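You operate a simulated robot arm through the tools that you are given. There is no shell and no other tool.

The job below is to be done with a simulated two-armed robot. You get a single attempt, and the scene is never put back.

Task
Reset the heater and warm the water till the dye thread turns wavy.
Fine: red button first; lower knob at 40 C, upper knob HIGH, wheels left alone; at the first waves, before the thread breaks up, upper knob OFF and purple knob at SHUT.
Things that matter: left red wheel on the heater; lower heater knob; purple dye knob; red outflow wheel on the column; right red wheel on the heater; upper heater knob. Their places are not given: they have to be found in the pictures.

It is judged by the outcome, as a careful person would: the job done as asked, and still so three seconds after it is handed in. It fails if anything else is knocked over, pushed out of place, dropped, spilled or broken.

Robot
Two 7-joint arms with fingered hands on one trunk that stands fixed in place. Base frame: the origin is at the foot of the trunk, x ahead of it, y to its left, z up; the work surface is at about z = 900. Lengths are in mm, angles in rad, forces in N, time in s.
The left shoulder is at [70, 172, 1402], the right one opposite. Each reaches about 1156 mm from its shoulder. Payload 5 kg a hand.
The tool frame of a hand sits at the grasp point between the pads (the TCP): z along the fingers, y along the line on which they close. The tips reach 43 mm beyond it. The gripper opens to 144 mm; its body begins 50 mm behind the TCP. The gripper is a hand of 5 fingers: y runs from the thumb to the fingers, the wrist lies at [-21, -124, -221] in the tool frame.
Orientation is told as [roll, pitch, yaw] about the base's x, y, z axes, in that order, counted from this pose: with the fingers straight down and the wrist toward the robot, the tool's x, y and z point along [0, 1, 0], [1, 0, 0] and [0, 0, -1] of the base frame.

Tools
- The arms move only by the tool send_rows. It takes "left_plan", "right_plan" or both (then of equal length, played together; a hand with none holds still); each is a list of rows, each a list of 6 numbers: the turn, a rotation vector about the tool's x, y, z in rad, then the shift along the tool's x, y, z in mm. In form: [[ax, ay, az, tx, ty, tz], ...]. A call has 1 to 20 rows; each row is the pose to reach, as a shift and turn from the pose commanded when the call began, along the tool's axes at that moment. Rows are played at 5 a second. More than 50 mm and 0.15 rad between two rows, and nothing of the call is played. A pose out of reach is approached as far as the arm can. The call stops where the force on the tool passes 70 N (or 10 N more than at its start, if that is more) or the arm is blocked; 0.2 s more then pass. In this call time passes only in rows, and 0.2 s behind the last. The reply holds the time, the measured pose of the TCP, the force on the tool along the base axes, the opening and the grip force, in the units named above and with some noise, with the torque about the TCP (base axes, N m) and any sound that the robot's microphone picked up.
- Cameras (640 x 400 px; columns grow to the right, rows downward): "scene" is now at [132.9, -36, 1647.1]; the picture's right is [-0.41, -0.91, 0.00], its down [-0.44, 0.20, -0.88] and it looks along [0.80, -0.36, -0.48] (base axes); focal length 318 px, centre (320, 200). "left" rides on the left gripper at [-86, -108, -168] in its tool frame; the picture's right is [-0.80, -0.28, 0.53], its down [0.54, -0.73, 0.42] and it looks along [0.27, 0.63, 0.73] (tool axes); focal length 275 px, centre (320, 200). "right" rides on the right gripper at [86, -108, -167] in its tool frame; the picture's right is [-0.80, 0.28, -0.53], its down [-0.54, -0.73, 0.42] and it looks along [-0.27, 0.63, 0.73] (tool axes); focal length 275 px, centre (320, 200).
- capture(camera): a new picture of that camera. The clock stands still meanwhile.
- move_column(by): slides the trunk up (or, below 0, down) by that many mm; the arms and the scene camera ride with it, the base frame stays. It gives what a move gives, with no picture.
- finger_targets(index, middle, ring, little, thumb_bend, thumb_turn, hand): sets how far each is bent, from 0 (flat) to 1 (curled in); at 0.3 the hand is open as for a grip, at 0.7 the pads meet at the TCP. One left out holds its place. A second passes; each finger stops where it meets its share of the squeeze, and holds until it gets a number again. It is the only way to open and close the hand. It gives what a move gives, with no picture; readings hold the bend of each and the force on index, middle, ring, little, thumb and palm. thumb_turn goes from beside the hand (0) to across from the fingers (1), as for a grip.
- pan_tilt(pan, tilt): turns the head with the scene camera to pan (to the left, within 1.501 rad either way) and tilt (down, from -0.506 to 1.204), counted from straight ahead of the robot. It gives what a move gives.
- probe_pixels(camera, pixels): there is no depth. For up to 12 entries [column, row, z] of the newest picture of that camera ("zoom" is the newest enlarged one), the place [x, y] in the base frame at which the ray of that pixel passes the height z, good to about 3 mm. The clock stands still meanwhile.
- close_up(camera, box): a new picture of the part [left, top, right, bottom] of that camera's present view, enlarged. The clock stands still meanwhile.
- sign_off(): hands the job in; it is judged then, once.

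Leave the grippers open and the arms clear of the work at the hand-in unless told otherwise.

The tools are called after "Emit:" by a JSON object that holds its "name" and its "arguments". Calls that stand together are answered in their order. send_rows: Moves the arms, as the interface text tells. Its arguments: {"type":"object","properties":{"left_plan":{"type":"array"},"right_plan":{"type":"array"}},"required":[]} The other tools are called the same way: move_column (by) moves the trunk up or down; finger_targets (index, middle, ring, little, thumb_bend, thumb_turn, hand) moves the fingers one by one; pan_tilt (pan, tilt) turns the head that bears the scene camera; capture (camera) takes a picture; probe_pixels (camera, pixels) gives the place at which the rays of pixels pass given heights; close_up (camera, box) takes an enlarged picture of a part of a camera's view; sign_off () hands the job in.

At the start:

```text
time_s: 0.0
left_ee_pos: [744.4, -1.9, 1445.0]
left_orientation: [0.001, 0.0, 0.002]
left_force: [1.1, 0.2, -0.2]
left_wrist_torque: [0.0, 0.03, 0.0]
left_finger_gap: 143.7
left_grasp_force: 0.1
left_shape: jaw
left_bend: [0.3, 0.3, 0.3, 0.3, 0.3, 0.98]
left_finger forces: [0.0, 0.1, 0.0, 0.1, 0.0, 0.0]
right_ee_pos: [454.0, -658.6, 1378.0]
right_orientation: [0.001, 0.0, 0.001]
right_force: [-0.3, 0.7, 0.9]
right_wrist_torque: [-0.01, -0.02, 0.0]
right_finger_gap: 143.8
right_grasp_force: 0.2
right_shape: jaw
right_bend: [0.3, 0.3, 0.3, 0.3, 0.3, 0.98]
right_finger forces: [0.0, 0.0, 0.0, 0.0, 0.0, 0.0]
trunk travel left (down, up): [-500.0, 440.0]
head pan, tilt (commanded): [-0.426, 0.501]
```

scene: 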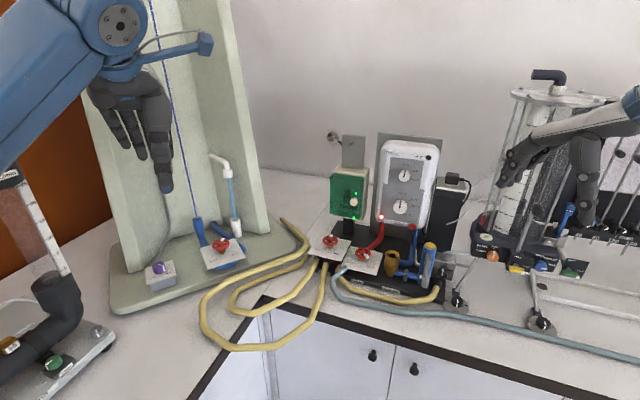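
right: 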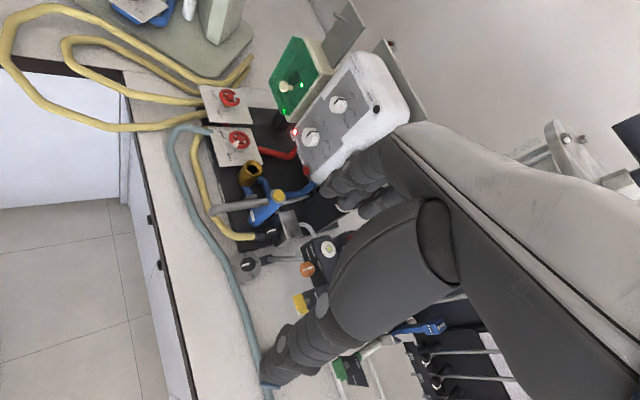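
left: 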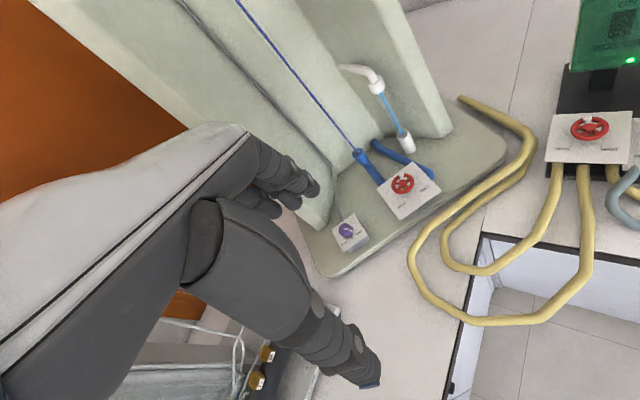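

I see the heater (white box near scene 405,185) with two dials, a green box with a knob, two red wheels (330,242) and (362,254), and the column with a purple knob at (158,267). I'll enlarge the parts first.

Emit:
{"name": "close_up", "arguments": {"camera": "scene", "box": [310, 120, 470, 220]}}

Emit:
{"name": "close_up", "arguments": {"camera": "scene", "box": [300, 200, 460, 300]}}

Emit:
{"name": "close_up", "arguments": {"camera": "scene", "box": [130, 220, 258, 300]}}

Emit:
{"name": "close_up", "arguments": {"camera": "left", "box": [310, 130, 470, 260]}}

Emit:
{"name": "close_up", "arguments": {"camera": "right", "box": [190, 30, 430, 180]}}

```text
4.00 times, centred on (390, 170) of scene
```

zoom: 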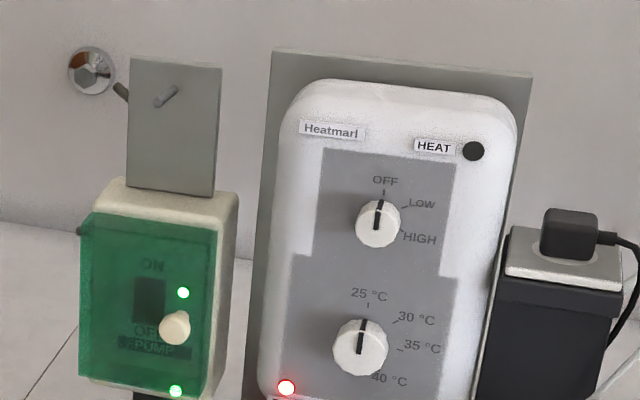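

```text
4.00 times, centred on (380, 250) of scene
```

zoom: 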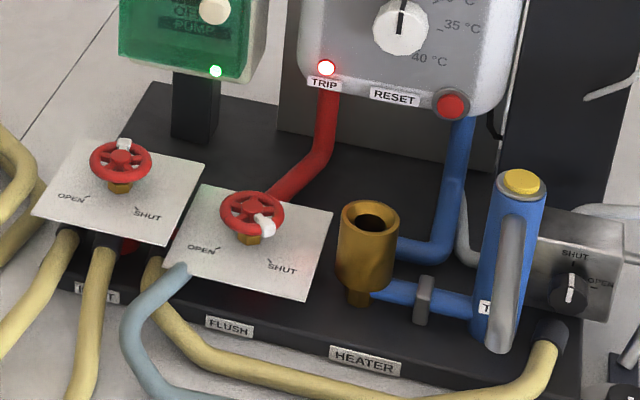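

```text
5.00 times, centred on (194, 260) of scene
```

zoom: 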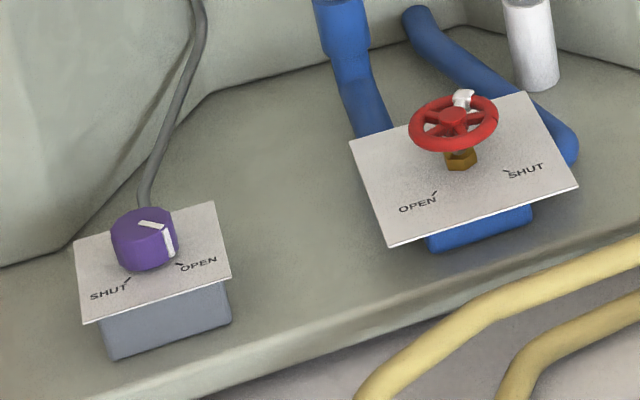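

```text
3.08 times, centred on (390, 195) of left
```

zoom: 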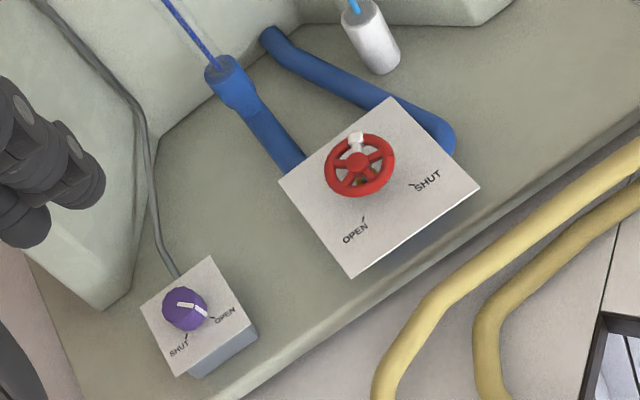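

```text
2.67 times, centred on (310, 105) of right
```

zoom: 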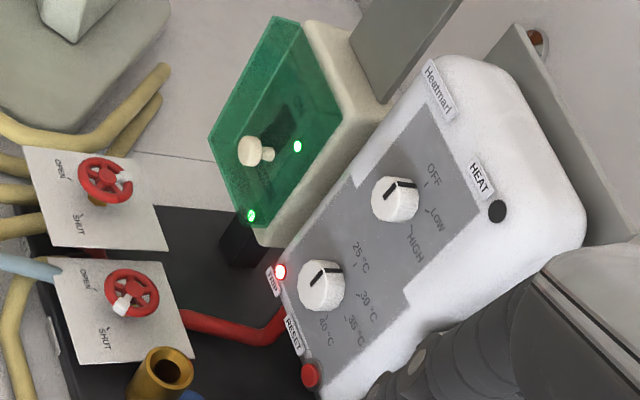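

Seen: TRIP lamp red lit, RESET button red at scene about (413,226), upper knob (404.5,175.5) at OFF, lower knob (400,207) at 25 C. The panel is also in the right view. I'll triangulate these points from the two cameras by probing each at two heights.

Emit:
{"name": "probe_pixels", "arguments": {"camera": "scene", "pixels": [[404.5, 175.5, 1000], [404.5, 175.5, 1300], [400, 207, 1000], [400, 207, 1300], [413, 226, 1000], [413, 226, 1300], [381.5, 217, 1000], [381.5, 217, 1300], [428, 158, 1000], [428, 158, 1300], [158.5, 267, 1000], [158.5, 267, 1300]]}}

Emit:
{"name": "probe_pixels", "arguments": {"camera": "right", "pixels": [[338, 104, 1000], [338, 104, 1300], [310, 137.6, 1000], [310, 137.6, 1300], [306, 171, 1000], [306, 171, 1300], [295, 132, 1000], [295, 132, 1300], [376, 109, 1000], [376, 109, 1300]]}}

Emit:
{"name": "probe_pixels", "arguments": {"camera": "left", "pixels": [[347, 230, 950], [347, 230, 1050], [403, 183, 950], [403, 183, 1050]]}}

```text
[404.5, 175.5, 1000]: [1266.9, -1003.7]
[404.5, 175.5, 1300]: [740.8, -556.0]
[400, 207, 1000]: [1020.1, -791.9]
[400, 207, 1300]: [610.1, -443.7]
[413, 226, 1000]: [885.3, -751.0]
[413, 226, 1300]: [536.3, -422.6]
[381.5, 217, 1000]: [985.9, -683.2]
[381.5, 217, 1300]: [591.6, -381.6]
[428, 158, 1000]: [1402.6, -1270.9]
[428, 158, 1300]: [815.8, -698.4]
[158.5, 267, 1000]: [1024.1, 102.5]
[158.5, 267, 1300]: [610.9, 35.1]
```

```text
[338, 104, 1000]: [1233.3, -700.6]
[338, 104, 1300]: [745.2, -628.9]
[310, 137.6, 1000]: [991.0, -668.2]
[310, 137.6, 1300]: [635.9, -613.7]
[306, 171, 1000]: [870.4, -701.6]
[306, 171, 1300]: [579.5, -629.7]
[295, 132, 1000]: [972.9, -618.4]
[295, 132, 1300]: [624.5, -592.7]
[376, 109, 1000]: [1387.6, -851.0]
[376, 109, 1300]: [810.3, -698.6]
```

```text
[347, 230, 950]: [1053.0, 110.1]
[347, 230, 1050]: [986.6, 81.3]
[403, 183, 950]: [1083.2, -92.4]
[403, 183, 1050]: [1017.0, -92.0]
```

Triangulation puts the upper knob near (841,-643,1242), lower knob (844,-645,1126), reset button (816,-688,1058) and the panel facing roughly (-0.74,0.68,0). Next I probe the purple knob's plate corners, and the things standing in front of the heater, in both views.

Emit:
{"name": "probe_pixels", "arguments": {"camera": "scene", "pixels": [[144.4, 268.6, 950], [144.4, 268.6, 1050], [172.6, 260.6, 950], [172.6, 260.6, 1050], [176.4, 275.4, 950], [176.4, 275.4, 1050], [146.6, 284.6, 950], [146.6, 284.6, 1050], [430.5, 245.5, 1000], [430.5, 245.5, 1100], [392, 253, 950], [392, 253, 1050]]}}

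Emit:
{"name": "probe_pixels", "arguments": {"camera": "left", "pixels": [[331.8, 229, 950], [331.8, 229, 1050], [354.2, 213.4, 950], [354.2, 213.4, 1050], [369.4, 238.1, 950], [369.4, 238.1, 1050], [343.8, 252.1, 950], [343.8, 252.1, 1050]]}}

Emit:
{"name": "probe_pixels", "arguments": {"camera": "right", "pixels": [[279, 195, 1000], [279, 195, 1100], [251, 171, 950], [251, 171, 1050]]}}

```text
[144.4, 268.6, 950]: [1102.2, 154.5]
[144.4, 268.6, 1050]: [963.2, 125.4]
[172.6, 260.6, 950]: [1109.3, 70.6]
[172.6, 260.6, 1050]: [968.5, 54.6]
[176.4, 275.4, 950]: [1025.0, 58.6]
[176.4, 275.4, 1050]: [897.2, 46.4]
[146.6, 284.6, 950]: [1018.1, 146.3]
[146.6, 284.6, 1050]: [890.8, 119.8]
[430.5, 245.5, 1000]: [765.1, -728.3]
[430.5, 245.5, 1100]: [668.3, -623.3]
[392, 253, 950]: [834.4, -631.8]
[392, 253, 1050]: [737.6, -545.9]
```

```text
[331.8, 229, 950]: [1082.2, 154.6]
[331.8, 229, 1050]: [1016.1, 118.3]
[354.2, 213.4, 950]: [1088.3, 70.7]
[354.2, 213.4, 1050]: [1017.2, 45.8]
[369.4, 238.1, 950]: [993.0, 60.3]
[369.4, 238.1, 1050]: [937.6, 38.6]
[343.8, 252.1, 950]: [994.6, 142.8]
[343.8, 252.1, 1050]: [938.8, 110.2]
```

```text
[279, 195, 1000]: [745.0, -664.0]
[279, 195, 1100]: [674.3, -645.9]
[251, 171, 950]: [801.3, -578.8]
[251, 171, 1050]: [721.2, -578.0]
```

The blue cylinder's top is near (693,-650,1074) and the funnel near (765,-578,1012), both in front of the heater, so I'll stay above them. I'll swing the right hand from straight down to pointing at the panel, stopping about 200 mm in front of it at z about 1200.

Emit:
{"name": "send_rows", "arguments": {"right_plan": [[-0.1244, -0.0483, 0.0483, 13.5, 18.9, 14.8], [-0.2487, -0.0966, 0.0966, 27, 37.8, 29.7], [-0.3731, -0.1448, 0.1448, 40.5, 56.8, 44.5], [-0.4975, -0.1931, 0.1931, 54, 75.7, 59.3], [-0.6218, -0.2414, 0.2414, 67.5, 94.6, 74.2], [-0.7462, -0.2897, 0.2897, 81, 113.5, 89], [-0.8706, -0.3379, 0.3379, 94.5, 132.4, 103.8], [-0.9949, -0.3862, 0.3862, 108, 151.3, 118.7], [-1.1193, -0.4345, 0.4345, 121.5, 170.3, 133.5], [-1.2437, -0.4828, 0.4828, 135, 189.2, 148.3], [-1.368, -0.531, 0.531, 148.5, 208.1, 163.2], [-1.4924, -0.5793, 0.5793, 162, 227, 178]]}}

```text
time_s: 2.6
left_ee_pos: [745.7, -1.4, 1444.5]
left_orientation: [-0.001, 0.001, 0.0]
left_force: [-0.2, -0.6, -0.2]
left_wrist_torque: [-0.01, 0.03, -0.02]
left_finger_gap: 143.5
left_grasp_force: 0.1
left_shape: jaw
left_bend: [0.3, 0.3, 0.3, 0.3, 0.3, 0.98]
left_finger forces: [0.0, 0.0, 0.0, 0.0, 0.0, 0.0]
right_ee_pos: [683.9, -495.8, 1199.2]
right_orientation: [-1.039, -1.572, 0.298]
right_force: [0.7, -0.2, -0.2]
right_wrist_torque: [0.02, 0.01, -0.04]
right_finger_gap: 144.0
right_grasp_force: 0.0
right_shape: jaw
right_bend: [0.3, 0.3, 0.3, 0.3, 0.3, 0.98]
right_finger forces: [0.0, 0.0, 0.1, 0.0, 0.0, 0.1]
right hand out of reach, approached as far as the arm can: row 3
trunk travel left (down, up): [-500.0, 440.0]
head pan, tilt (commanded): [-0.426, 0.501]
```

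The right hand arrived near (684,-496,1199) pointing at the panel. I'll look from the scene and right cameras.

Emit:
{"name": "capture", "arguments": {"camera": "scene"}}

Emit:
{"name": "capture", "arguments": {"camera": "right"}}

Emit:
{"name": "capture", "arguments": {"camera": "left"}}

```text
taken
```

scene: 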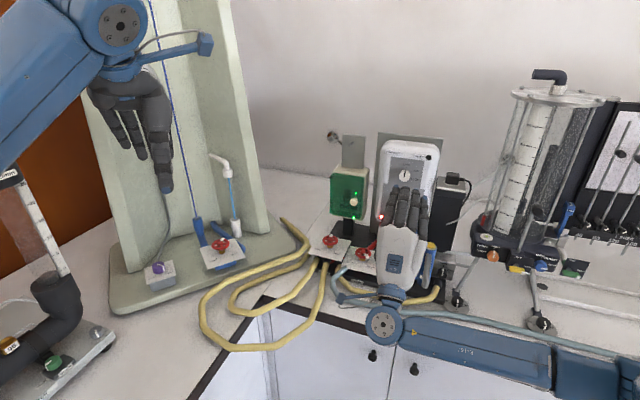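

```text
taken
```

right: 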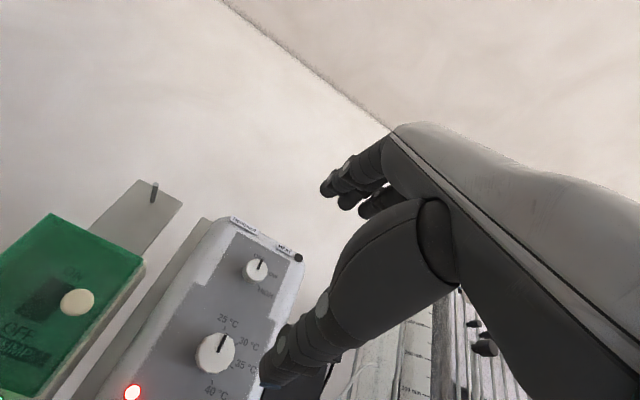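

```text
taken
```

left: 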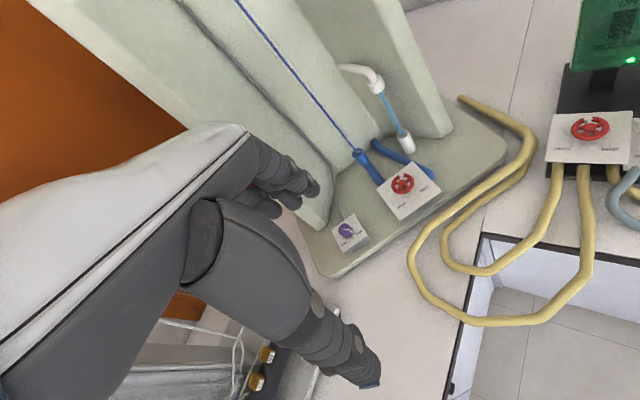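

The right camera now sees both knobs: upper about (255,270), lower about (215,354), TRIP lamp (133,392). I'll check these against the triangulated heights.

Emit:
{"name": "close_up", "arguments": {"camera": "right", "box": [60, 200, 380, 400]}}

Emit:
{"name": "probe_pixels", "arguments": {"camera": "right", "pixels": [[255, 270, 1242], [255, 270, 1230], [215, 354, 1126], [215, 354, 1116], [133, 392, 1070], [133, 392, 1060], [298, 258, 1300], [298, 258, 1280]]}}

Emit:
{"name": "close_up", "arguments": {"camera": "scene", "box": [320, 130, 480, 330]}}

```text
2.00 times, centred on (220, 300) of right
```

zoom: 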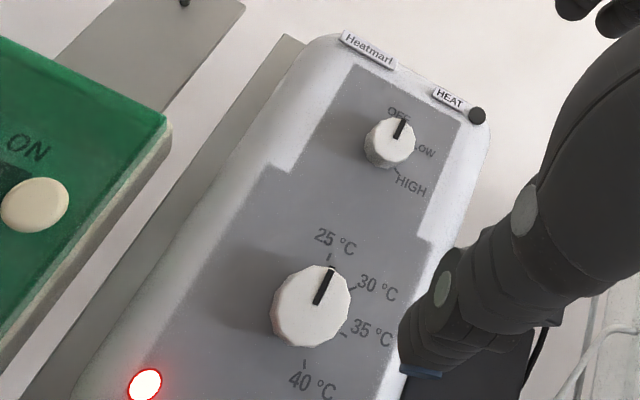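

```text
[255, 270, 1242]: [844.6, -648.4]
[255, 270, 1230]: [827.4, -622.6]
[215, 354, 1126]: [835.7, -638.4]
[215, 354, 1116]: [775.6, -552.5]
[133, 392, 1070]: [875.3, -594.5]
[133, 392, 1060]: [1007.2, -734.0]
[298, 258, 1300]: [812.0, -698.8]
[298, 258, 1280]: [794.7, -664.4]
```

```text
2.00 times, centred on (400, 230) of scene
```

zoom: 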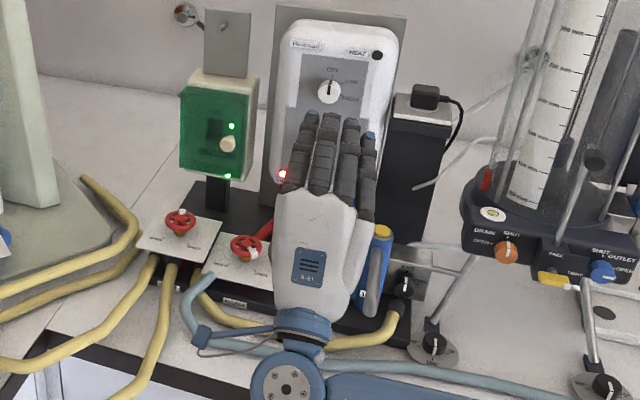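

I'll probe the fingertip pixels in the scene view to learn where each finger sits in the tool frame: index tip about (395.5,187), middle (406,187), ring (416,190), little (425,198).

Emit:
{"name": "probe_pixels", "arguments": {"camera": "scene", "pixels": [[395.5, 187, 1280], [395.5, 187, 1260], [406, 187, 1280], [406, 187, 1260], [416, 190, 1280], [416, 190, 1260], [425, 198, 1280], [425, 198, 1260], [397, 288, 1150], [397, 288, 1100]]}}

Emit:
{"name": "finger_targets", "arguments": {"hand": "right", "index": 0.0, "middle": 0.95, "ring": 0.95, "little": 0.95}}

Emit:
{"name": "capture", "arguments": {"camera": "right"}}

Emit:
{"name": "close_up", "arguments": {"camera": "scene", "box": [320, 130, 480, 330]}}

```text
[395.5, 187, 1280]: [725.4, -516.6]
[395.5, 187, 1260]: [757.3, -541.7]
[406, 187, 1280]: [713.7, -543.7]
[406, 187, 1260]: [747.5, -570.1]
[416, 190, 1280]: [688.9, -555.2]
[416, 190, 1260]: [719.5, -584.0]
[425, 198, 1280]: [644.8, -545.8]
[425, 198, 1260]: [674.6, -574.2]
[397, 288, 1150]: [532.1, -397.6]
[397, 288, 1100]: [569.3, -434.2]
```

```text
time_s: 3.6
left_ee_pos: [744.5, -1.7, 1444.6]
left_orientation: [-0.001, 0.0, 0.0]
left_force: [0.5, -0.3, 0.2]
left_wrist_torque: [0.03, 0.0, 0.02]
left_finger_gap: 144.0
left_grasp_force: 0.1
left_shape: jaw
left_bend: [0.3, 0.3, 0.3, 0.3, 0.3, 0.98]
left_finger forces: [0.0, 0.0, 0.0, 0.1, 0.1, 0.2]
right_ee_pos: [681.9, -496.0, 1200.9]
right_orientation: [0.59, -1.572, -1.326]
right_force: [0.4, 0.1, 0.0]
right_wrist_torque: [0.0, -0.01, 0.02]
right_finger_gap: 208.0
right_grasp_force: 0.1
right_shape: fingers
right_bend: [0.0, 0.95, 0.95, 0.95, 0.3, 0.98]
right_finger forces: [0.0, 0.0, 0.1, 0.0, 0.0, 0.0]
trunk travel left (down, up): [-500.0, 440.0]
head pan, tilt (commanded): [-0.426, 0.501]
```

```text
taken
```

right: 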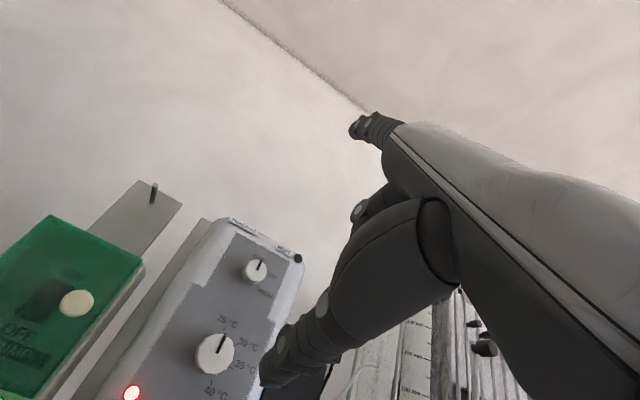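

```text
2.00 times, centred on (400, 230) of scene
```

zoom: 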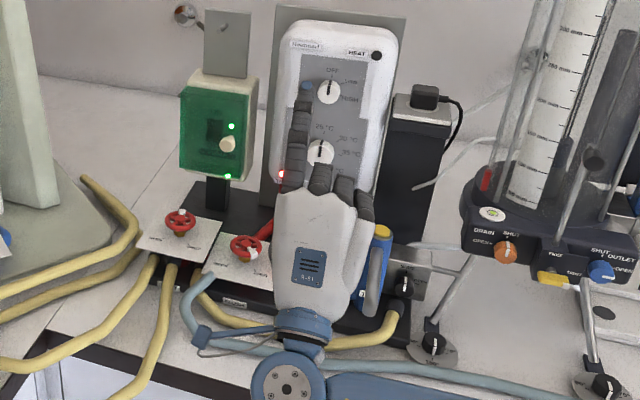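

Flat index tip triangulates to about (19,146,-9) in the tool frame; fingers sit at x about +14, -14, -40, -64. To press the button without nearing the blue cylinder on its right, I'd use the little finger, so that the rest of the hand stays left. I set the little finger flat and curl the others, then measure its tip.

Emit:
{"name": "finger_targets", "arguments": {"hand": "right", "index": 0.95, "middle": 0.95, "ring": 0.95, "little": 0.0}}

Emit:
{"name": "close_up", "arguments": {"camera": "scene", "box": [340, 150, 460, 290]}}

Emit:
{"name": "capture", "arguments": {"camera": "scene"}}

```text
time_s: 4.6
left_ee_pos: [745.0, -2.0, 1445.0]
left_orientation: [-0.001, 0.0, 0.0]
left_force: [-0.7, 0.0, -0.2]
left_wrist_torque: [-0.02, 0.0, 0.03]
left_finger_gap: 143.5
left_grasp_force: 0.1
left_shape: jaw
left_bend: [0.3, 0.3, 0.3, 0.3, 0.3, 0.98]
left_finger forces: [0.0, 0.0, 0.0, 0.0, 0.0, 0.0]
right_ee_pos: [680.5, -494.8, 1198.8]
right_orientation: [0.571, -1.57, -1.309]
right_force: [-1.4, 0.2, -0.2]
right_wrist_torque: [0.03, 0.03, 0.05]
right_finger_gap: 69.3
right_grasp_force: 0.0
right_shape: fingers
right_bend: [0.9, 0.95, 0.95, 0.0, 0.3, 0.98]
right_finger forces: [0.0, 0.0, 0.0, 0.0, 0.0, 0.1]
trunk travel left (down, up): [-500.0, 440.0]
head pan, tilt (commanded): [-0.426, 0.501]
```

```text
2.86 times, centred on (400, 220) of scene
```

zoom: 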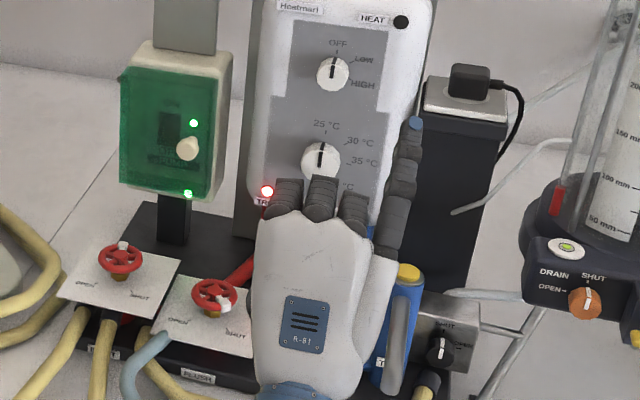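

```text
taken
```

scene: 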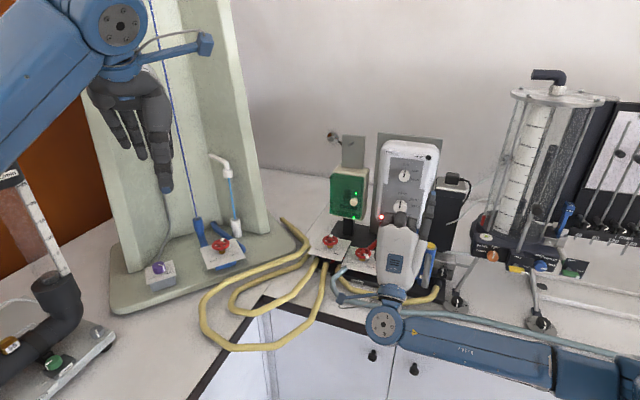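

The flat little fingertip comes out near (-78,113,-20) in the tool frame. I'll now pitch the right hand so its fingers' tool axis points down, with the little finger reaching toward the panel, keeping it about 40 mm off the face and still above the button (TCP z 1120).

Emit:
{"name": "send_rows", "arguments": {"right_plan": [[0.1428, 0, 0, 2.4, -7.3, 6.9], [0.2856, 0, 0, 4.8, -14.5, 13.8], [0.4284, 0, 0, 7.2, -21.8, 20.6], [0.5712, 0, 0, 9.6, -29.1, 27.5], [0.714, 0, 0, 12, -36.4, 34.4], [0.8568, 0, 0, 14.3, -43.6, 41.3], [0.9996, 0, 0, 16.7, -50.9, 48.2], [1.1424, 0, 0, 19.1, -58.2, 55], [1.2852, 0, 0, 21.5, -65.4, 61.9], [1.428, 0, 0, 23.9, -72.7, 68.8], [1.5708, 0, 0, 26.3, -80, 75.7]]}}

Emit:
{"name": "capture", "arguments": {"camera": "scene"}}

Emit:
{"name": "close_up", "arguments": {"camera": "scene", "box": [340, 150, 460, 290]}}

Emit:
{"name": "capture", "arguments": {"camera": "right"}}

```text
time_s: 7.0
left_ee_pos: [746.4, -2.0, 1443.4]
left_orientation: [0.0, 0.002, -0.001]
left_force: [-0.1, 0.0, 0.2]
left_wrist_torque: [0.0, 0.03, -0.01]
left_finger_gap: 143.7
left_grasp_force: 0.0
left_shape: jaw
left_bend: [0.3, 0.3, 0.3, 0.3, 0.3, 0.98]
left_finger forces: [0.0, 0.0, 0.1, 0.1, 0.0, 0.0]
right_ee_pos: [754.5, -527.6, 1117.4]
right_orientation: [0.0, 0.004, -0.738]
right_force: [0.7, 0.1, -1.1]
right_wrist_torque: [0.03, 0.01, -0.02]
right_finger_gap: 83.6
right_grasp_force: 0.1
right_shape: fingers
right_bend: [0.95, 0.95, 0.95, 0.0, 0.3, 0.98]
right_finger forces: [0.0, 0.0, 0.0, 0.1, 0.0, 0.1]
trunk travel left (down, up): [-500.0, 440.0]
head pan, tilt (commanded): [-0.426, 0.501]
```

```text
taken
```

scene: 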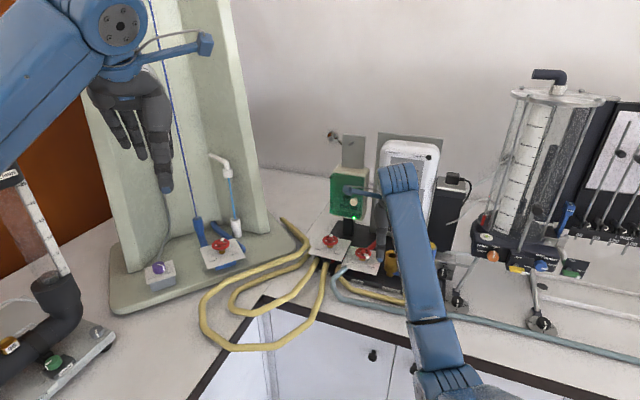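

```text
2.86 times, centred on (400, 220) of scene
```

zoom: 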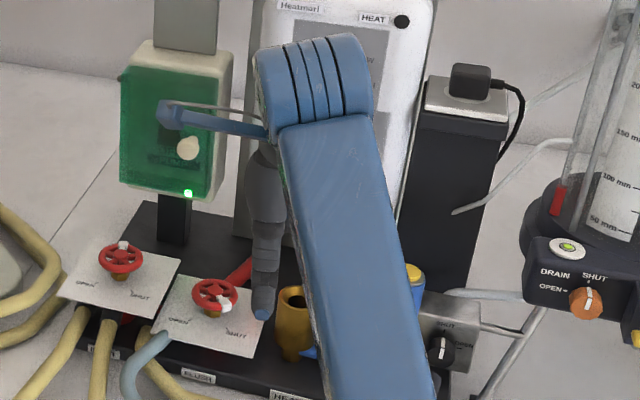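

```text
taken
```

right: 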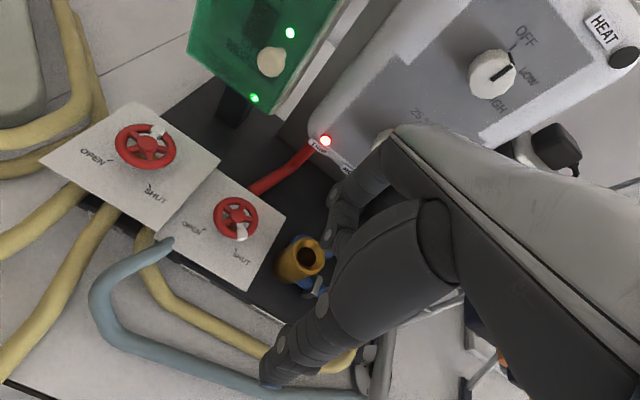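

The forearm now hides the button from the scene camera. To pin down the little fingertip I'll tip the hand back up 0.87 rad (staying at this height plus 30 mm) and view it from a second angle.

Emit:
{"name": "send_rows", "arguments": {"right_plan": [[-0.145, 0, 0, 0, 0, -5], [-0.29, 0, 0, 0, 0, -10], [-0.435, 0, 0, 0, 0, -15], [-0.58, 0, 0, 0, 0, -20], [-0.725, 0, 0, 0, 0, -25], [-0.87, 0, 0, 0, 0, -30]]}}

Emit:
{"name": "close_up", "arguments": {"camera": "scene", "box": [340, 130, 460, 270]}}

Emit:
{"name": "capture", "arguments": {"camera": "scene"}}

```text
time_s: 8.4
left_ee_pos: [743.9, -1.2, 1445.4]
left_orientation: [-0.001, 0.0, -0.001]
left_force: [-0.4, 1.1, -0.7]
left_wrist_torque: [-0.02, -0.04, 0.0]
left_finger_gap: 143.6
left_grasp_force: 0.0
left_shape: jaw
left_bend: [0.3, 0.3, 0.3, 0.3, 0.3, 0.98]
left_finger forces: [0.1, 0.0, 0.1, 0.1, 0.0, 0.0]
right_ee_pos: [753.9, -526.4, 1150.8]
right_orientation: [0.002, -0.873, -0.739]
right_force: [-0.6, -0.6, -0.4]
right_wrist_torque: [0.03, 0.03, 0.01]
right_finger_gap: 83.0
right_grasp_force: 0.0
right_shape: fingers
right_bend: [0.95, 0.95, 0.95, 0.0, 0.3, 0.98]
right_finger forces: [0.1, 0.1, 0.1, 0.0, 0.1, 0.0]
trunk travel left (down, up): [-500.0, 440.0]
head pan, tilt (commanded): [-0.426, 0.501]
```

```text
2.86 times, centred on (400, 200) of scene
```

zoom: 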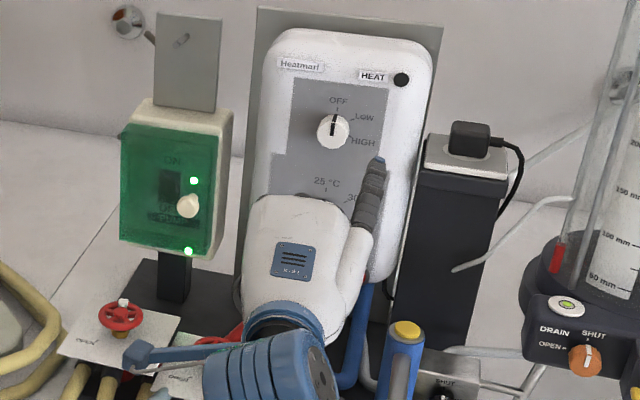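

```text
taken
```

scene: 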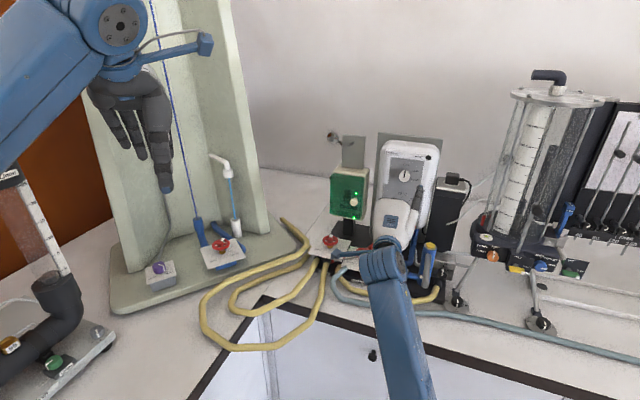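

The two views agree: flat little fingertip is at (-77,114,-24) in the tool frame. Before lowering, I check where the flush plate corners (350,246), (383,253), (376,275), (340,266) and wheel (363,253) lie, to keep the thumb clear.

Emit:
{"name": "probe_pixels", "arguments": {"camera": "scene", "pixels": [[350, 246.3, 970], [383, 253, 970], [375.8, 275, 970], [340.5, 266, 970], [363, 253, 1000], [350, 246.3, 1000], [383, 253, 1000], [375.8, 275, 1000], [340.5, 266, 1000], [413, 226, 1058], [430, 248, 1074]]}}

```text
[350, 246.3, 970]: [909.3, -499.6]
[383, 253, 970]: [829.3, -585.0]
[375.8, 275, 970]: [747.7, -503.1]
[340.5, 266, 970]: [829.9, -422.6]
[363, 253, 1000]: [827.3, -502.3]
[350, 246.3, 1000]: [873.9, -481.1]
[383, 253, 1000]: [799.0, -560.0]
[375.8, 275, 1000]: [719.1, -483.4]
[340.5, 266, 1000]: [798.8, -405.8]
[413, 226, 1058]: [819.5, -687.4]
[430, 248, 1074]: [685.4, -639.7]
```

The flush plate lies at about z=958, so the thumb keeps about 40 mm clear. I'll turn the hand back down and lower it so the little fingertip stands about 30 mm in front of the RESET button.

Emit:
{"name": "send_rows", "arguments": {"right_plan": [[0.145, 0, 0, 0, -3.8, 3.2], [0.29, 0, 0, 0, -7.7, 6.4], [0.435, 0, 0, 0, -11.5, 9.7], [0.58, 0, 0, 0, -15.3, 12.9], [0.725, 0, 0, 0, -19.2, 16.1], [0.87, 0, 0, 0, -23, 19.3], [0.87, 0, 0, 0.1, -35.7, 32.2], [0.87, 0, 0, 0.3, -48.4, 45], [0.87, 0, 0, 0.4, -61.1, 57.9], [0.87, 0, 0, 0.6, -73.8, 70.7], [0.87, 0, 0, 0.7, -86.5, 83.6]]}}

Emit:
{"name": "capture", "arguments": {"camera": "right"}}

Emit:
{"name": "close_up", "arguments": {"camera": "scene", "box": [340, 170, 460, 310]}}

```text
time_s: 10.8
left_ee_pos: [744.9, -1.7, 1444.4]
left_orientation: [0.0, 0.0, 0.0]
left_force: [-0.2, 0.1, 0.3]
left_wrist_torque: [-0.02, 0.03, -0.01]
left_finger_gap: 143.4
left_grasp_force: 0.0
left_shape: jaw
left_bend: [0.3, 0.3, 0.3, 0.3, 0.3, 0.98]
left_finger forces: [0.0, 0.0, 0.0, 0.0, 0.0, 0.1]
right_ee_pos: [761.1, -531.9, 1028.5]
right_orientation: [-0.001, 0.001, -0.739]
right_force: [0.2, 1.3, -1.1]
right_wrist_torque: [-0.03, 0.05, 0.0]
right_finger_gap: 83.3
right_grasp_force: 0.0
right_shape: fingers
right_bend: [0.95, 0.95, 0.95, 0.0, 0.3, 0.98]
right_finger forces: [0.1, 0.1, 0.0, 0.0, 0.0, 0.0]
trunk travel left (down, up): [-500.0, 440.0]
head pan, tilt (commanded): [-0.426, 0.501]
```

```text
taken
```

right: 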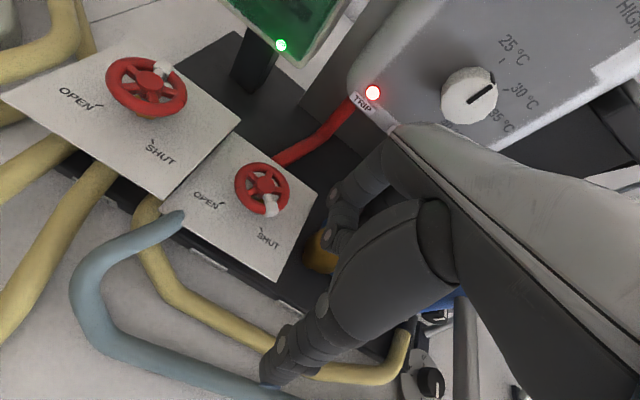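

```text
2.86 times, centred on (400, 240) of scene
```

zoom: 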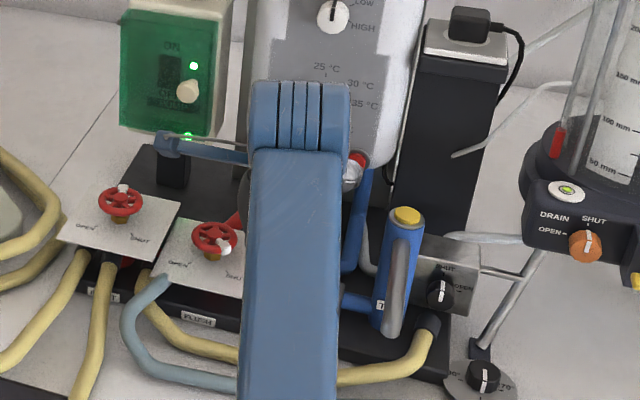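

The red button is just visible at scene (413,225) beside the forearm, and the hand is lined up. I'll push forward along tool y in small steps, first 28 mm.

Emit:
{"name": "send_rows", "arguments": {"right_plan": [[0, 0, 0, 0, 8, 0], [0, 0, 0, 0, 16, 0], [0, 0, 0, 0, 22, 0], [0, 0, 0, 0, 26, 0], [0, 0, 0, 0, 28, 0]]}}

Emit:
{"name": "close_up", "arguments": {"camera": "right", "box": [300, 40, 460, 140]}}

Emit:
{"name": "close_up", "arguments": {"camera": "scene", "box": [380, 190, 440, 260]}}

```text
time_s: 12.0
left_ee_pos: [743.0, -0.3, 1445.2]
left_orientation: [0.001, 0.002, 0.0]
left_force: [0.2, 0.0, 0.9]
left_wrist_torque: [0.01, -0.03, 0.0]
left_finger_gap: 143.9
left_grasp_force: 0.0
left_shape: jaw
left_bend: [0.3, 0.3, 0.3, 0.3, 0.3, 0.98]
left_finger forces: [0.0, 0.0, 0.0, 0.0, 0.0, 0.0]
right_ee_pos: [781.1, -549.1, 1029.2]
right_orientation: [0.0, 0.0, -0.739]
right_force: [-1.8, 1.1, -0.2]
right_wrist_torque: [-0.11, -0.04, -0.15]
right_finger_gap: 83.4
right_grasp_force: 1.6
right_shape: fingers
right_bend: [0.95, 0.95, 0.95, 0.0, 0.3, 0.98]
right_finger forces: [0.0, 0.0, 0.1, 2.2, 0.0, 0.0]
trunk travel left (down, up): [-500.0, 440.0]
head pan, tilt (commanded): [-0.426, 0.501]
heard: click
```

```text
4.00 times, centred on (380, 90) of right
```

zoom: 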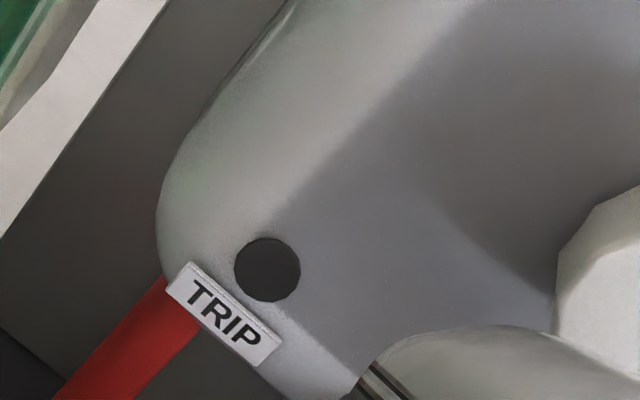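

```text
5.71 times, centred on (410, 225) of scene
```

zoom: 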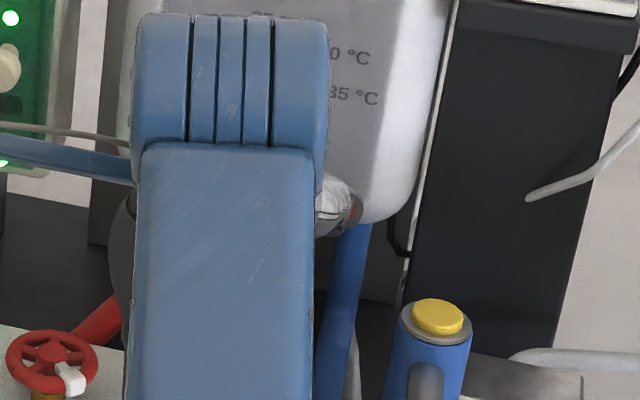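

A click was heard and the TRIP lamp is dark: the heater is reset. I'll back the finger off along tool -y by 60 mm and raise the hand 140 mm.

Emit:
{"name": "send_rows", "arguments": {"right_plan": [[0, 0, 0, 0, -20, 0], [0, 0, 0, 0, -40, 0], [0, 0, 0, 0, -60, 0], [0, 0, 0, 0, -60, -45], [0, 0, 0, 0, -60, -90], [0, 0, 0, 0, -60, -140]]}}

Emit:
{"name": "finger_targets", "arguments": {"hand": "right", "index": 0.3, "middle": 0.3, "ring": 0.95, "little": 0.95, "thumb_bend": 0.3}}

Emit:
{"name": "capture", "arguments": {"camera": "scene"}}

```text
time_s: 13.4
left_ee_pos: [744.6, -1.3, 1445.5]
left_orientation: [-0.001, 0.0, 0.0]
left_force: [0.3, -0.3, 0.1]
left_wrist_torque: [0.01, -0.01, 0.01]
left_finger_gap: 143.5
left_grasp_force: 0.0
left_shape: jaw
left_bend: [0.3, 0.3, 0.3, 0.3, 0.3, 0.98]
left_finger forces: [0.1, 0.0, 0.1, 0.1, 0.1, 0.0]
right_ee_pos: [736.6, -508.9, 1168.7]
right_orientation: [0.002, 0.002, -0.739]
right_force: [-0.7, 1.1, 0.0]
right_wrist_torque: [-0.05, -0.05, 0.0]
right_finger_gap: 83.0
right_grasp_force: 0.0
right_shape: fingers
right_bend: [0.95, 0.95, 0.95, 0.0, 0.3, 0.98]
right_finger forces: [0.0, 0.0, 0.0, 0.1, 0.0, 0.1]
trunk travel left (down, up): [-500.0, 440.0]
head pan, tilt (commanded): [-0.426, 0.501]
```

```text
time_s: 14.4
left_ee_pos: [744.8, -1.2, 1444.7]
left_orientation: [0.0, -0.001, -0.001]
left_force: [0.4, -0.9, -0.2]
left_wrist_torque: [0.0, -0.01, 0.0]
left_finger_gap: 143.7
left_grasp_force: 0.1
left_shape: jaw
left_bend: [0.3, 0.3, 0.3, 0.3, 0.3, 0.98]
left_finger forces: [0.0, 0.0, 0.0, 0.0, 0.0, 0.0]
right_ee_pos: [736.5, -510.2, 1169.1]
right_orientation: [0.0, 0.0, -0.742]
right_force: [-0.2, 0.0, 1.0]
right_wrist_torque: [0.0, 0.01, 0.0]
right_finger_gap: 149.0
right_grasp_force: 0.0
right_shape: fingers
right_bend: [0.3, 0.3, 0.95, 0.92, 0.3, 0.98]
right_finger forces: [0.0, 0.0, 0.0, 0.0, 0.1, 0.0]
trunk travel left (down, up): [-500.0, 440.0]
head pan, tilt (commanded): [-0.426, 0.501]
```

```text
taken
```

scene: 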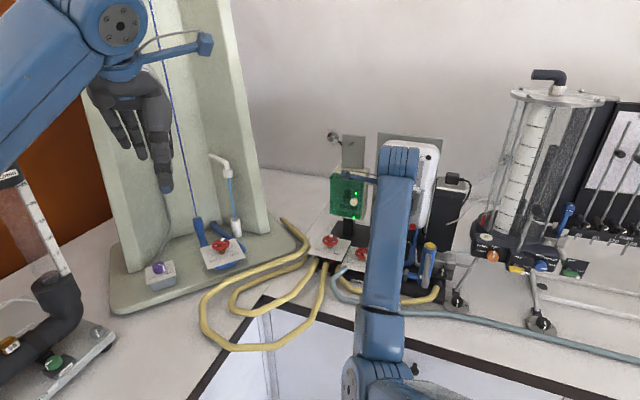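

Now I'll pitch the hand up again to point at the panel, on the knob line (lateral 0), about 170 mm in front, at z=1190.

Emit:
{"name": "send_rows", "arguments": {"right_plan": [[-0.1428, 0, 0, -2.4, 1.2, -1.8], [-0.2856, 0, 0, -4.7, 2.4, -3.6], [-0.4284, 0, 0, -7.1, 3.6, -5.5], [-0.5712, 0, 0, -9.5, 4.8, -7.3], [-0.714, 0, 0, -11.8, 6, -9.1], [-0.8568, 0, 0, -14.2, 7.1, -10.9], [-0.9996, 0, 0, -16.5, 8.3, -12.7], [-1.1424, 0, 0, -18.9, 9.5, -14.5], [-1.2852, 0, 0, -21.3, 10.7, -16.4], [-1.428, 0, 0, -23.6, 11.9, -18.2], [-1.5708, 0, 0, -26, 13.1, -20]]}}

Emit:
{"name": "capture", "arguments": {"camera": "scene"}}

Emit:
{"name": "capture", "arguments": {"camera": "right"}}

```text
time_s: 16.6
left_ee_pos: [745.4, -1.8, 1443.9]
left_orientation: [-0.001, 0.002, 0.002]
left_force: [-0.2, -0.1, -0.5]
left_wrist_torque: [-0.01, 0.01, 0.0]
left_finger_gap: 143.6
left_grasp_force: 0.1
left_shape: jaw
left_bend: [0.3, 0.3, 0.3, 0.3, 0.3, 0.98]
left_finger forces: [0.1, 0.0, 0.1, 0.1, 0.0, 0.0]
right_ee_pos: [714.8, -597.5, 1225.2]
right_orientation: [-1.004, -1.425, 0.211]
right_force: [0.0, -0.4, 0.4]
right_wrist_torque: [0.01, 0.01, 0.03]
right_finger_gap: 149.4
right_grasp_force: 0.1
right_shape: fingers
right_bend: [0.3, 0.3, 0.95, 0.95, 0.3, 0.98]
right_finger forces: [0.0, 0.0, 0.0, 0.0, 0.0, 0.0]
trunk travel left (down, up): [-500.0, 440.0]
head pan, tilt (commanded): [-0.426, 0.501]
stopped in row 11 (right hand): the arm was blocked; the commanded pose is now the measured one
```

```text
taken
```

scene: 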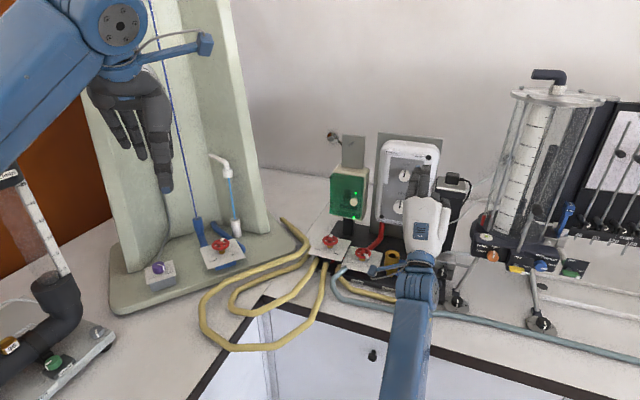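

```text
taken
```

right: 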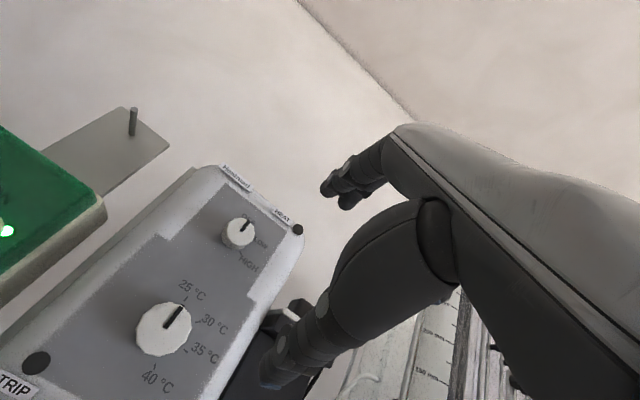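

The reply says the arm was blocked in row 11, with the TCP at (715,-598,1225), off to the right by about 50 mm, with no force. I'll look closely for any contact.

Emit:
{"name": "close_up", "arguments": {"camera": "scene", "box": [350, 130, 510, 330]}}

Emit:
{"name": "close_up", "arguments": {"camera": "right", "box": [220, 250, 400, 400]}}

```text
2.00 times, centred on (430, 230) of scene
```

zoom: 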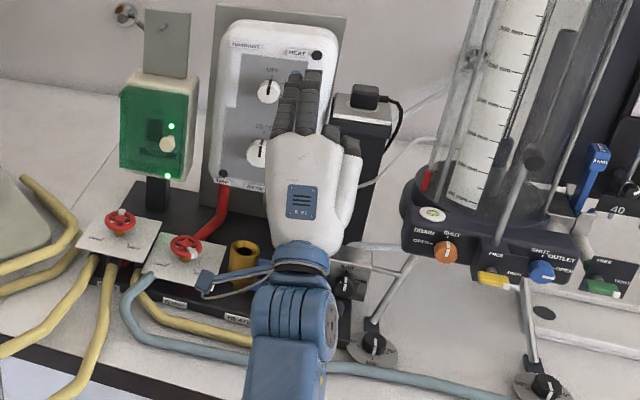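

```text
2.67 times, centred on (310, 325) of right
```

zoom: 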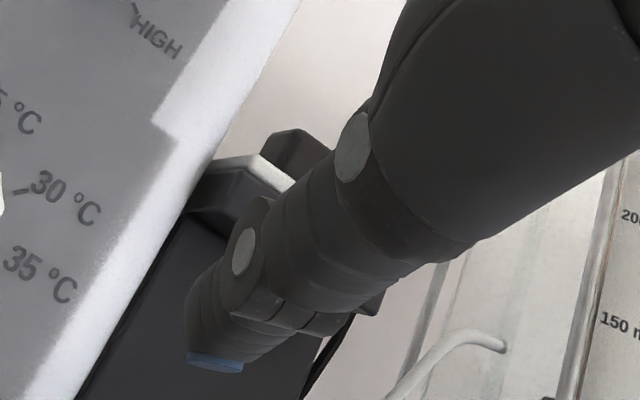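

Nothing looks touched; it seems a joint limit of this arm posture. I'll try rolling the hand clockwise by about 0.65 rad (toward a handshake posture) while centring it on the knob line at (730,-540,1190).

Emit:
{"name": "send_rows", "arguments": {"right_plan": [[-0.011, 0.0123, 0.1074, 9.2, -5.2, -4.6], [-0.022, 0.0246, 0.2147, 18.4, -10.3, -9.2], [-0.0331, 0.0369, 0.3221, 27.7, -15.5, -13.9], [-0.0441, 0.0492, 0.4295, 36.9, -20.6, -18.5], [-0.0551, 0.0615, 0.5368, 46.1, -25.8, -23.1], [-0.0661, 0.0738, 0.6442, 55.3, -30.9, -27.7]]}}

Emit:
{"name": "capture", "arguments": {"camera": "scene"}}

Emit:
{"name": "capture", "arguments": {"camera": "right"}}

```text
time_s: 17.4
left_ee_pos: [744.5, -0.6, 1444.1]
left_orientation: [0.0, 0.0, 0.001]
left_force: [0.1, 0.1, 0.3]
left_wrist_torque: [-0.02, 0.02, -0.01]
left_finger_gap: 143.6
left_grasp_force: 0.1
left_shape: jaw
left_bend: [0.3, 0.3, 0.3, 0.3, 0.3, 0.98]
left_finger forces: [0.0, 0.0, 0.0, 0.1, 0.0, 0.0]
right_ee_pos: [697.8, -633.3, 1257.0]
right_orientation: [2.262, -1.483, -3.088]
right_force: [0.6, -0.2, -0.3]
right_wrist_torque: [0.0, -0.02, -0.04]
right_finger_gap: 149.7
right_grasp_force: 0.0
right_shape: fingers
right_bend: [0.3, 0.3, 0.95, 0.95, 0.3, 0.98]
right_finger forces: [0.0, 0.0, 0.0, 0.0, 0.0, 0.1]
trunk travel left (down, up): [-500.0, 440.0]
head pan, tilt (commanded): [-0.426, 0.501]
stopped in row 3 (right hand): the arm was blocked; the commanded pose is now the measured one
```

```text
taken
```

scene: 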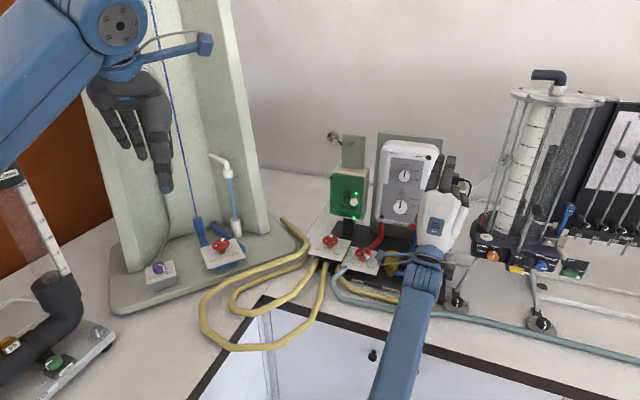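

```text
taken
```

right: 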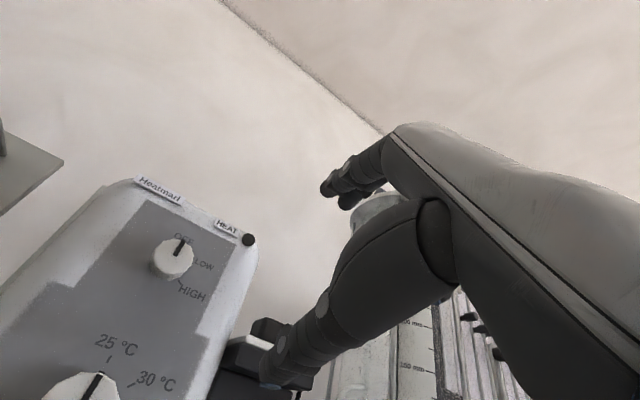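

The arm drifted away instead, so this posture is at a limit with the shoulder so high. I'll pull the right hand straight back from the panel and up, and then lower the trunk so that pointing forward becomes natural.

Emit:
{"name": "send_rows", "arguments": {"right_plan": [[0, 0, 0, 0, 10, -30], [0, 0, 0, 0, 20, -60], [0, 0, 0, 0, 30, -90], [0, 0, 0, 0, 40, -120], [0, 0, 0, 0, 50, -150], [0, 0, 0, 0, 60, -180], [0, 0, 0, 0, 70, -210]]}}

Emit:
{"name": "capture", "arguments": {"camera": "scene"}}

```text
time_s: 18.4
left_ee_pos: [742.6, -0.8, 1446.0]
left_orientation: [0.0, 0.0, 0.001]
left_force: [-0.1, -0.1, 0.3]
left_wrist_torque: [0.01, -0.02, 0.01]
left_finger_gap: 143.9
left_grasp_force: 0.1
left_shape: jaw
left_bend: [0.3, 0.3, 0.3, 0.3, 0.3, 0.98]
left_finger forces: [0.1, 0.1, 0.0, 0.0, 0.1, 0.0]
right_ee_pos: [607.4, -586.9, 1343.4]
right_orientation: [-3.028, -1.391, 2.171]
right_force: [-0.2, 0.3, 0.9]
right_wrist_torque: [0.03, 0.03, 0.02]
right_finger_gap: 149.9
right_grasp_force: 0.1
right_shape: fingers
right_bend: [0.3, 0.3, 0.95, 0.95, 0.3, 0.98]
right_finger forces: [0.0, 0.0, 0.0, 0.1, 0.1, 0.0]
trunk travel left (down, up): [-500.0, 440.0]
head pan, tilt (commanded): [-0.426, 0.501]
stopped in row 4 (right hand): the arm was blocked; the commanded pose is now the measured one
```

```text
taken
```

scene: 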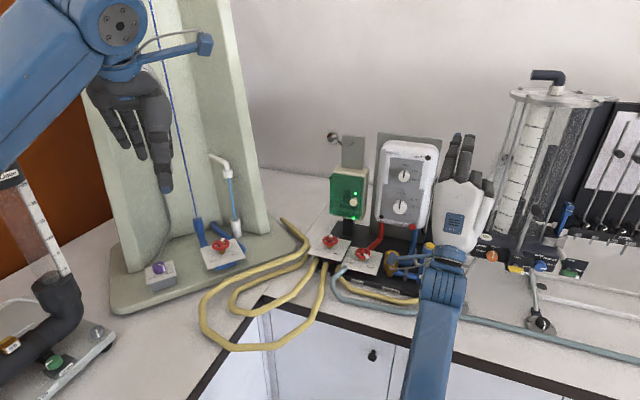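

Still against a limit. I'll pitch the fingers down again (positive about tool x) in place, which worked before, to get back into a comfortable posture.

Emit:
{"name": "send_rows", "arguments": {"right_plan": [[0.14, 0, 0, 0, 0, 0], [0.28, 0, 0, 0, 0, 0], [0.42, 0, 0, 0, 0, 0], [0.56, 0, 0, 0, 0, 0], [0.7, 0, 0, 0, 0, 0], [0.84, 0, 0, 0, 0, 0], [0.98, 0, 0, 0, 0, 0], [1.12, 0, 0, 0, 0, 0], [1.26, 0, 0, 0, 0, 0], [1.4, 0, 0, 0, 0, 0]]}}

Emit:
{"name": "capture", "arguments": {"camera": "scene"}}

```text
time_s: 20.6
left_ee_pos: [745.4, -1.5, 1443.1]
left_orientation: [-0.002, 0.001, 0.003]
left_force: [0.9, -0.3, -0.3]
left_wrist_torque: [0.02, -0.02, 0.01]
left_finger_gap: 143.6
left_grasp_force: 0.0
left_shape: jaw
left_bend: [0.3, 0.3, 0.3, 0.3, 0.3, 0.98]
left_finger forces: [0.0, 0.0, 0.0, 0.0, 0.0, 0.0]
right_ee_pos: [609.0, -586.4, 1342.7]
right_orientation: [-0.024, -0.346, -0.853]
right_force: [-0.4, -0.3, 0.9]
right_wrist_torque: [0.03, -0.02, 0.02]
right_finger_gap: 149.3
right_grasp_force: 0.0
right_shape: fingers
right_bend: [0.3, 0.3, 0.95, 0.95, 0.3, 0.98]
right_finger forces: [0.1, 0.1, 0.0, 0.0, 0.0, 0.0]
trunk travel left (down, up): [-500.0, 440.0]
head pan, tilt (commanded): [-0.426, 0.501]
```

```text
taken
```

scene: 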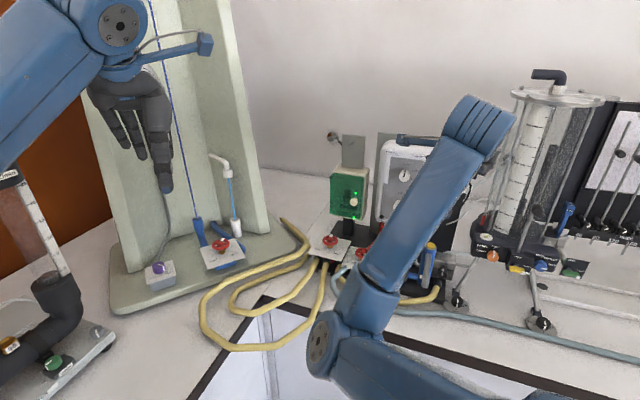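

Back in a good posture at (609,-586,1343). Before lowering the trunk I check where the counter's front edge is (scene pixels about (262,297), (450,352), (230,345)) at z=900.

Emit:
{"name": "probe_pixels", "arguments": {"camera": "scene", "pixels": [[262, 297, 900], [300, 308, 900], [480, 360, 900], [560, 383, 900], [230, 350, 900], [195, 395, 900], [330, 350, 1100], [330, 350, 1000]]}}

Emit:
{"name": "pan_tilt", "arguments": {"pan": -0.426, "tilt": 0.9}}

Emit:
{"name": "capture", "arguments": {"camera": "scene"}}

```text
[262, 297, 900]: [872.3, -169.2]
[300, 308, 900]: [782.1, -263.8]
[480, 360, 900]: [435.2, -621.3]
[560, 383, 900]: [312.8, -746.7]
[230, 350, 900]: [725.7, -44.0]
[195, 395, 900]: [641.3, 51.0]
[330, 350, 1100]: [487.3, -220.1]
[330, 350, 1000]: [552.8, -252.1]
```

```text
time_s: 21.5
left_ee_pos: [744.4, -1.2, 1444.7]
left_orientation: [-0.001, -0.001, 0.004]
left_force: [0.2, 1.0, -0.7]
left_wrist_torque: [-0.02, 0.01, -0.01]
left_finger_gap: 143.8
left_grasp_force: 0.0
left_shape: jaw
left_bend: [0.3, 0.3, 0.3, 0.3, 0.3, 0.98]
left_finger forces: [0.1, 0.1, 0.1, 0.0, 0.0, 0.0]
right_ee_pos: [610.2, -586.5, 1342.3]
right_orientation: [-0.021, -0.351, -0.853]
right_force: [0.0, 0.0, -0.6]
right_wrist_torque: [-0.02, 0.01, 0.0]
right_finger_gap: 149.8
right_grasp_force: 0.1
right_shape: fingers
right_bend: [0.3, 0.3, 0.95, 0.95, 0.3, 0.98]
right_finger forces: [0.0, 0.0, 0.0, 0.1, 0.0, 0.0]
trunk travel left (down, up): [-500.0, 440.0]
head pan, tilt (commanded): [-0.426, 0.901]
```

```text
taken
```

scene: 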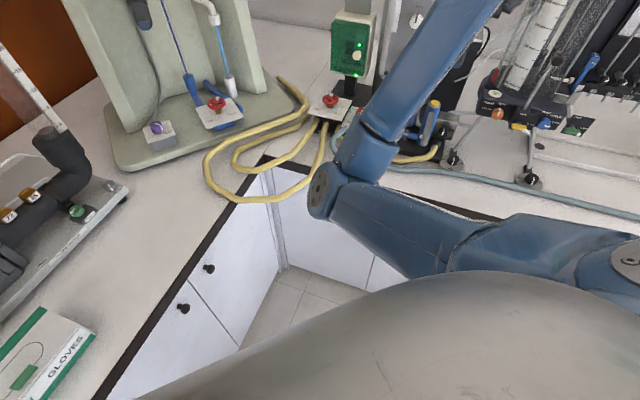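

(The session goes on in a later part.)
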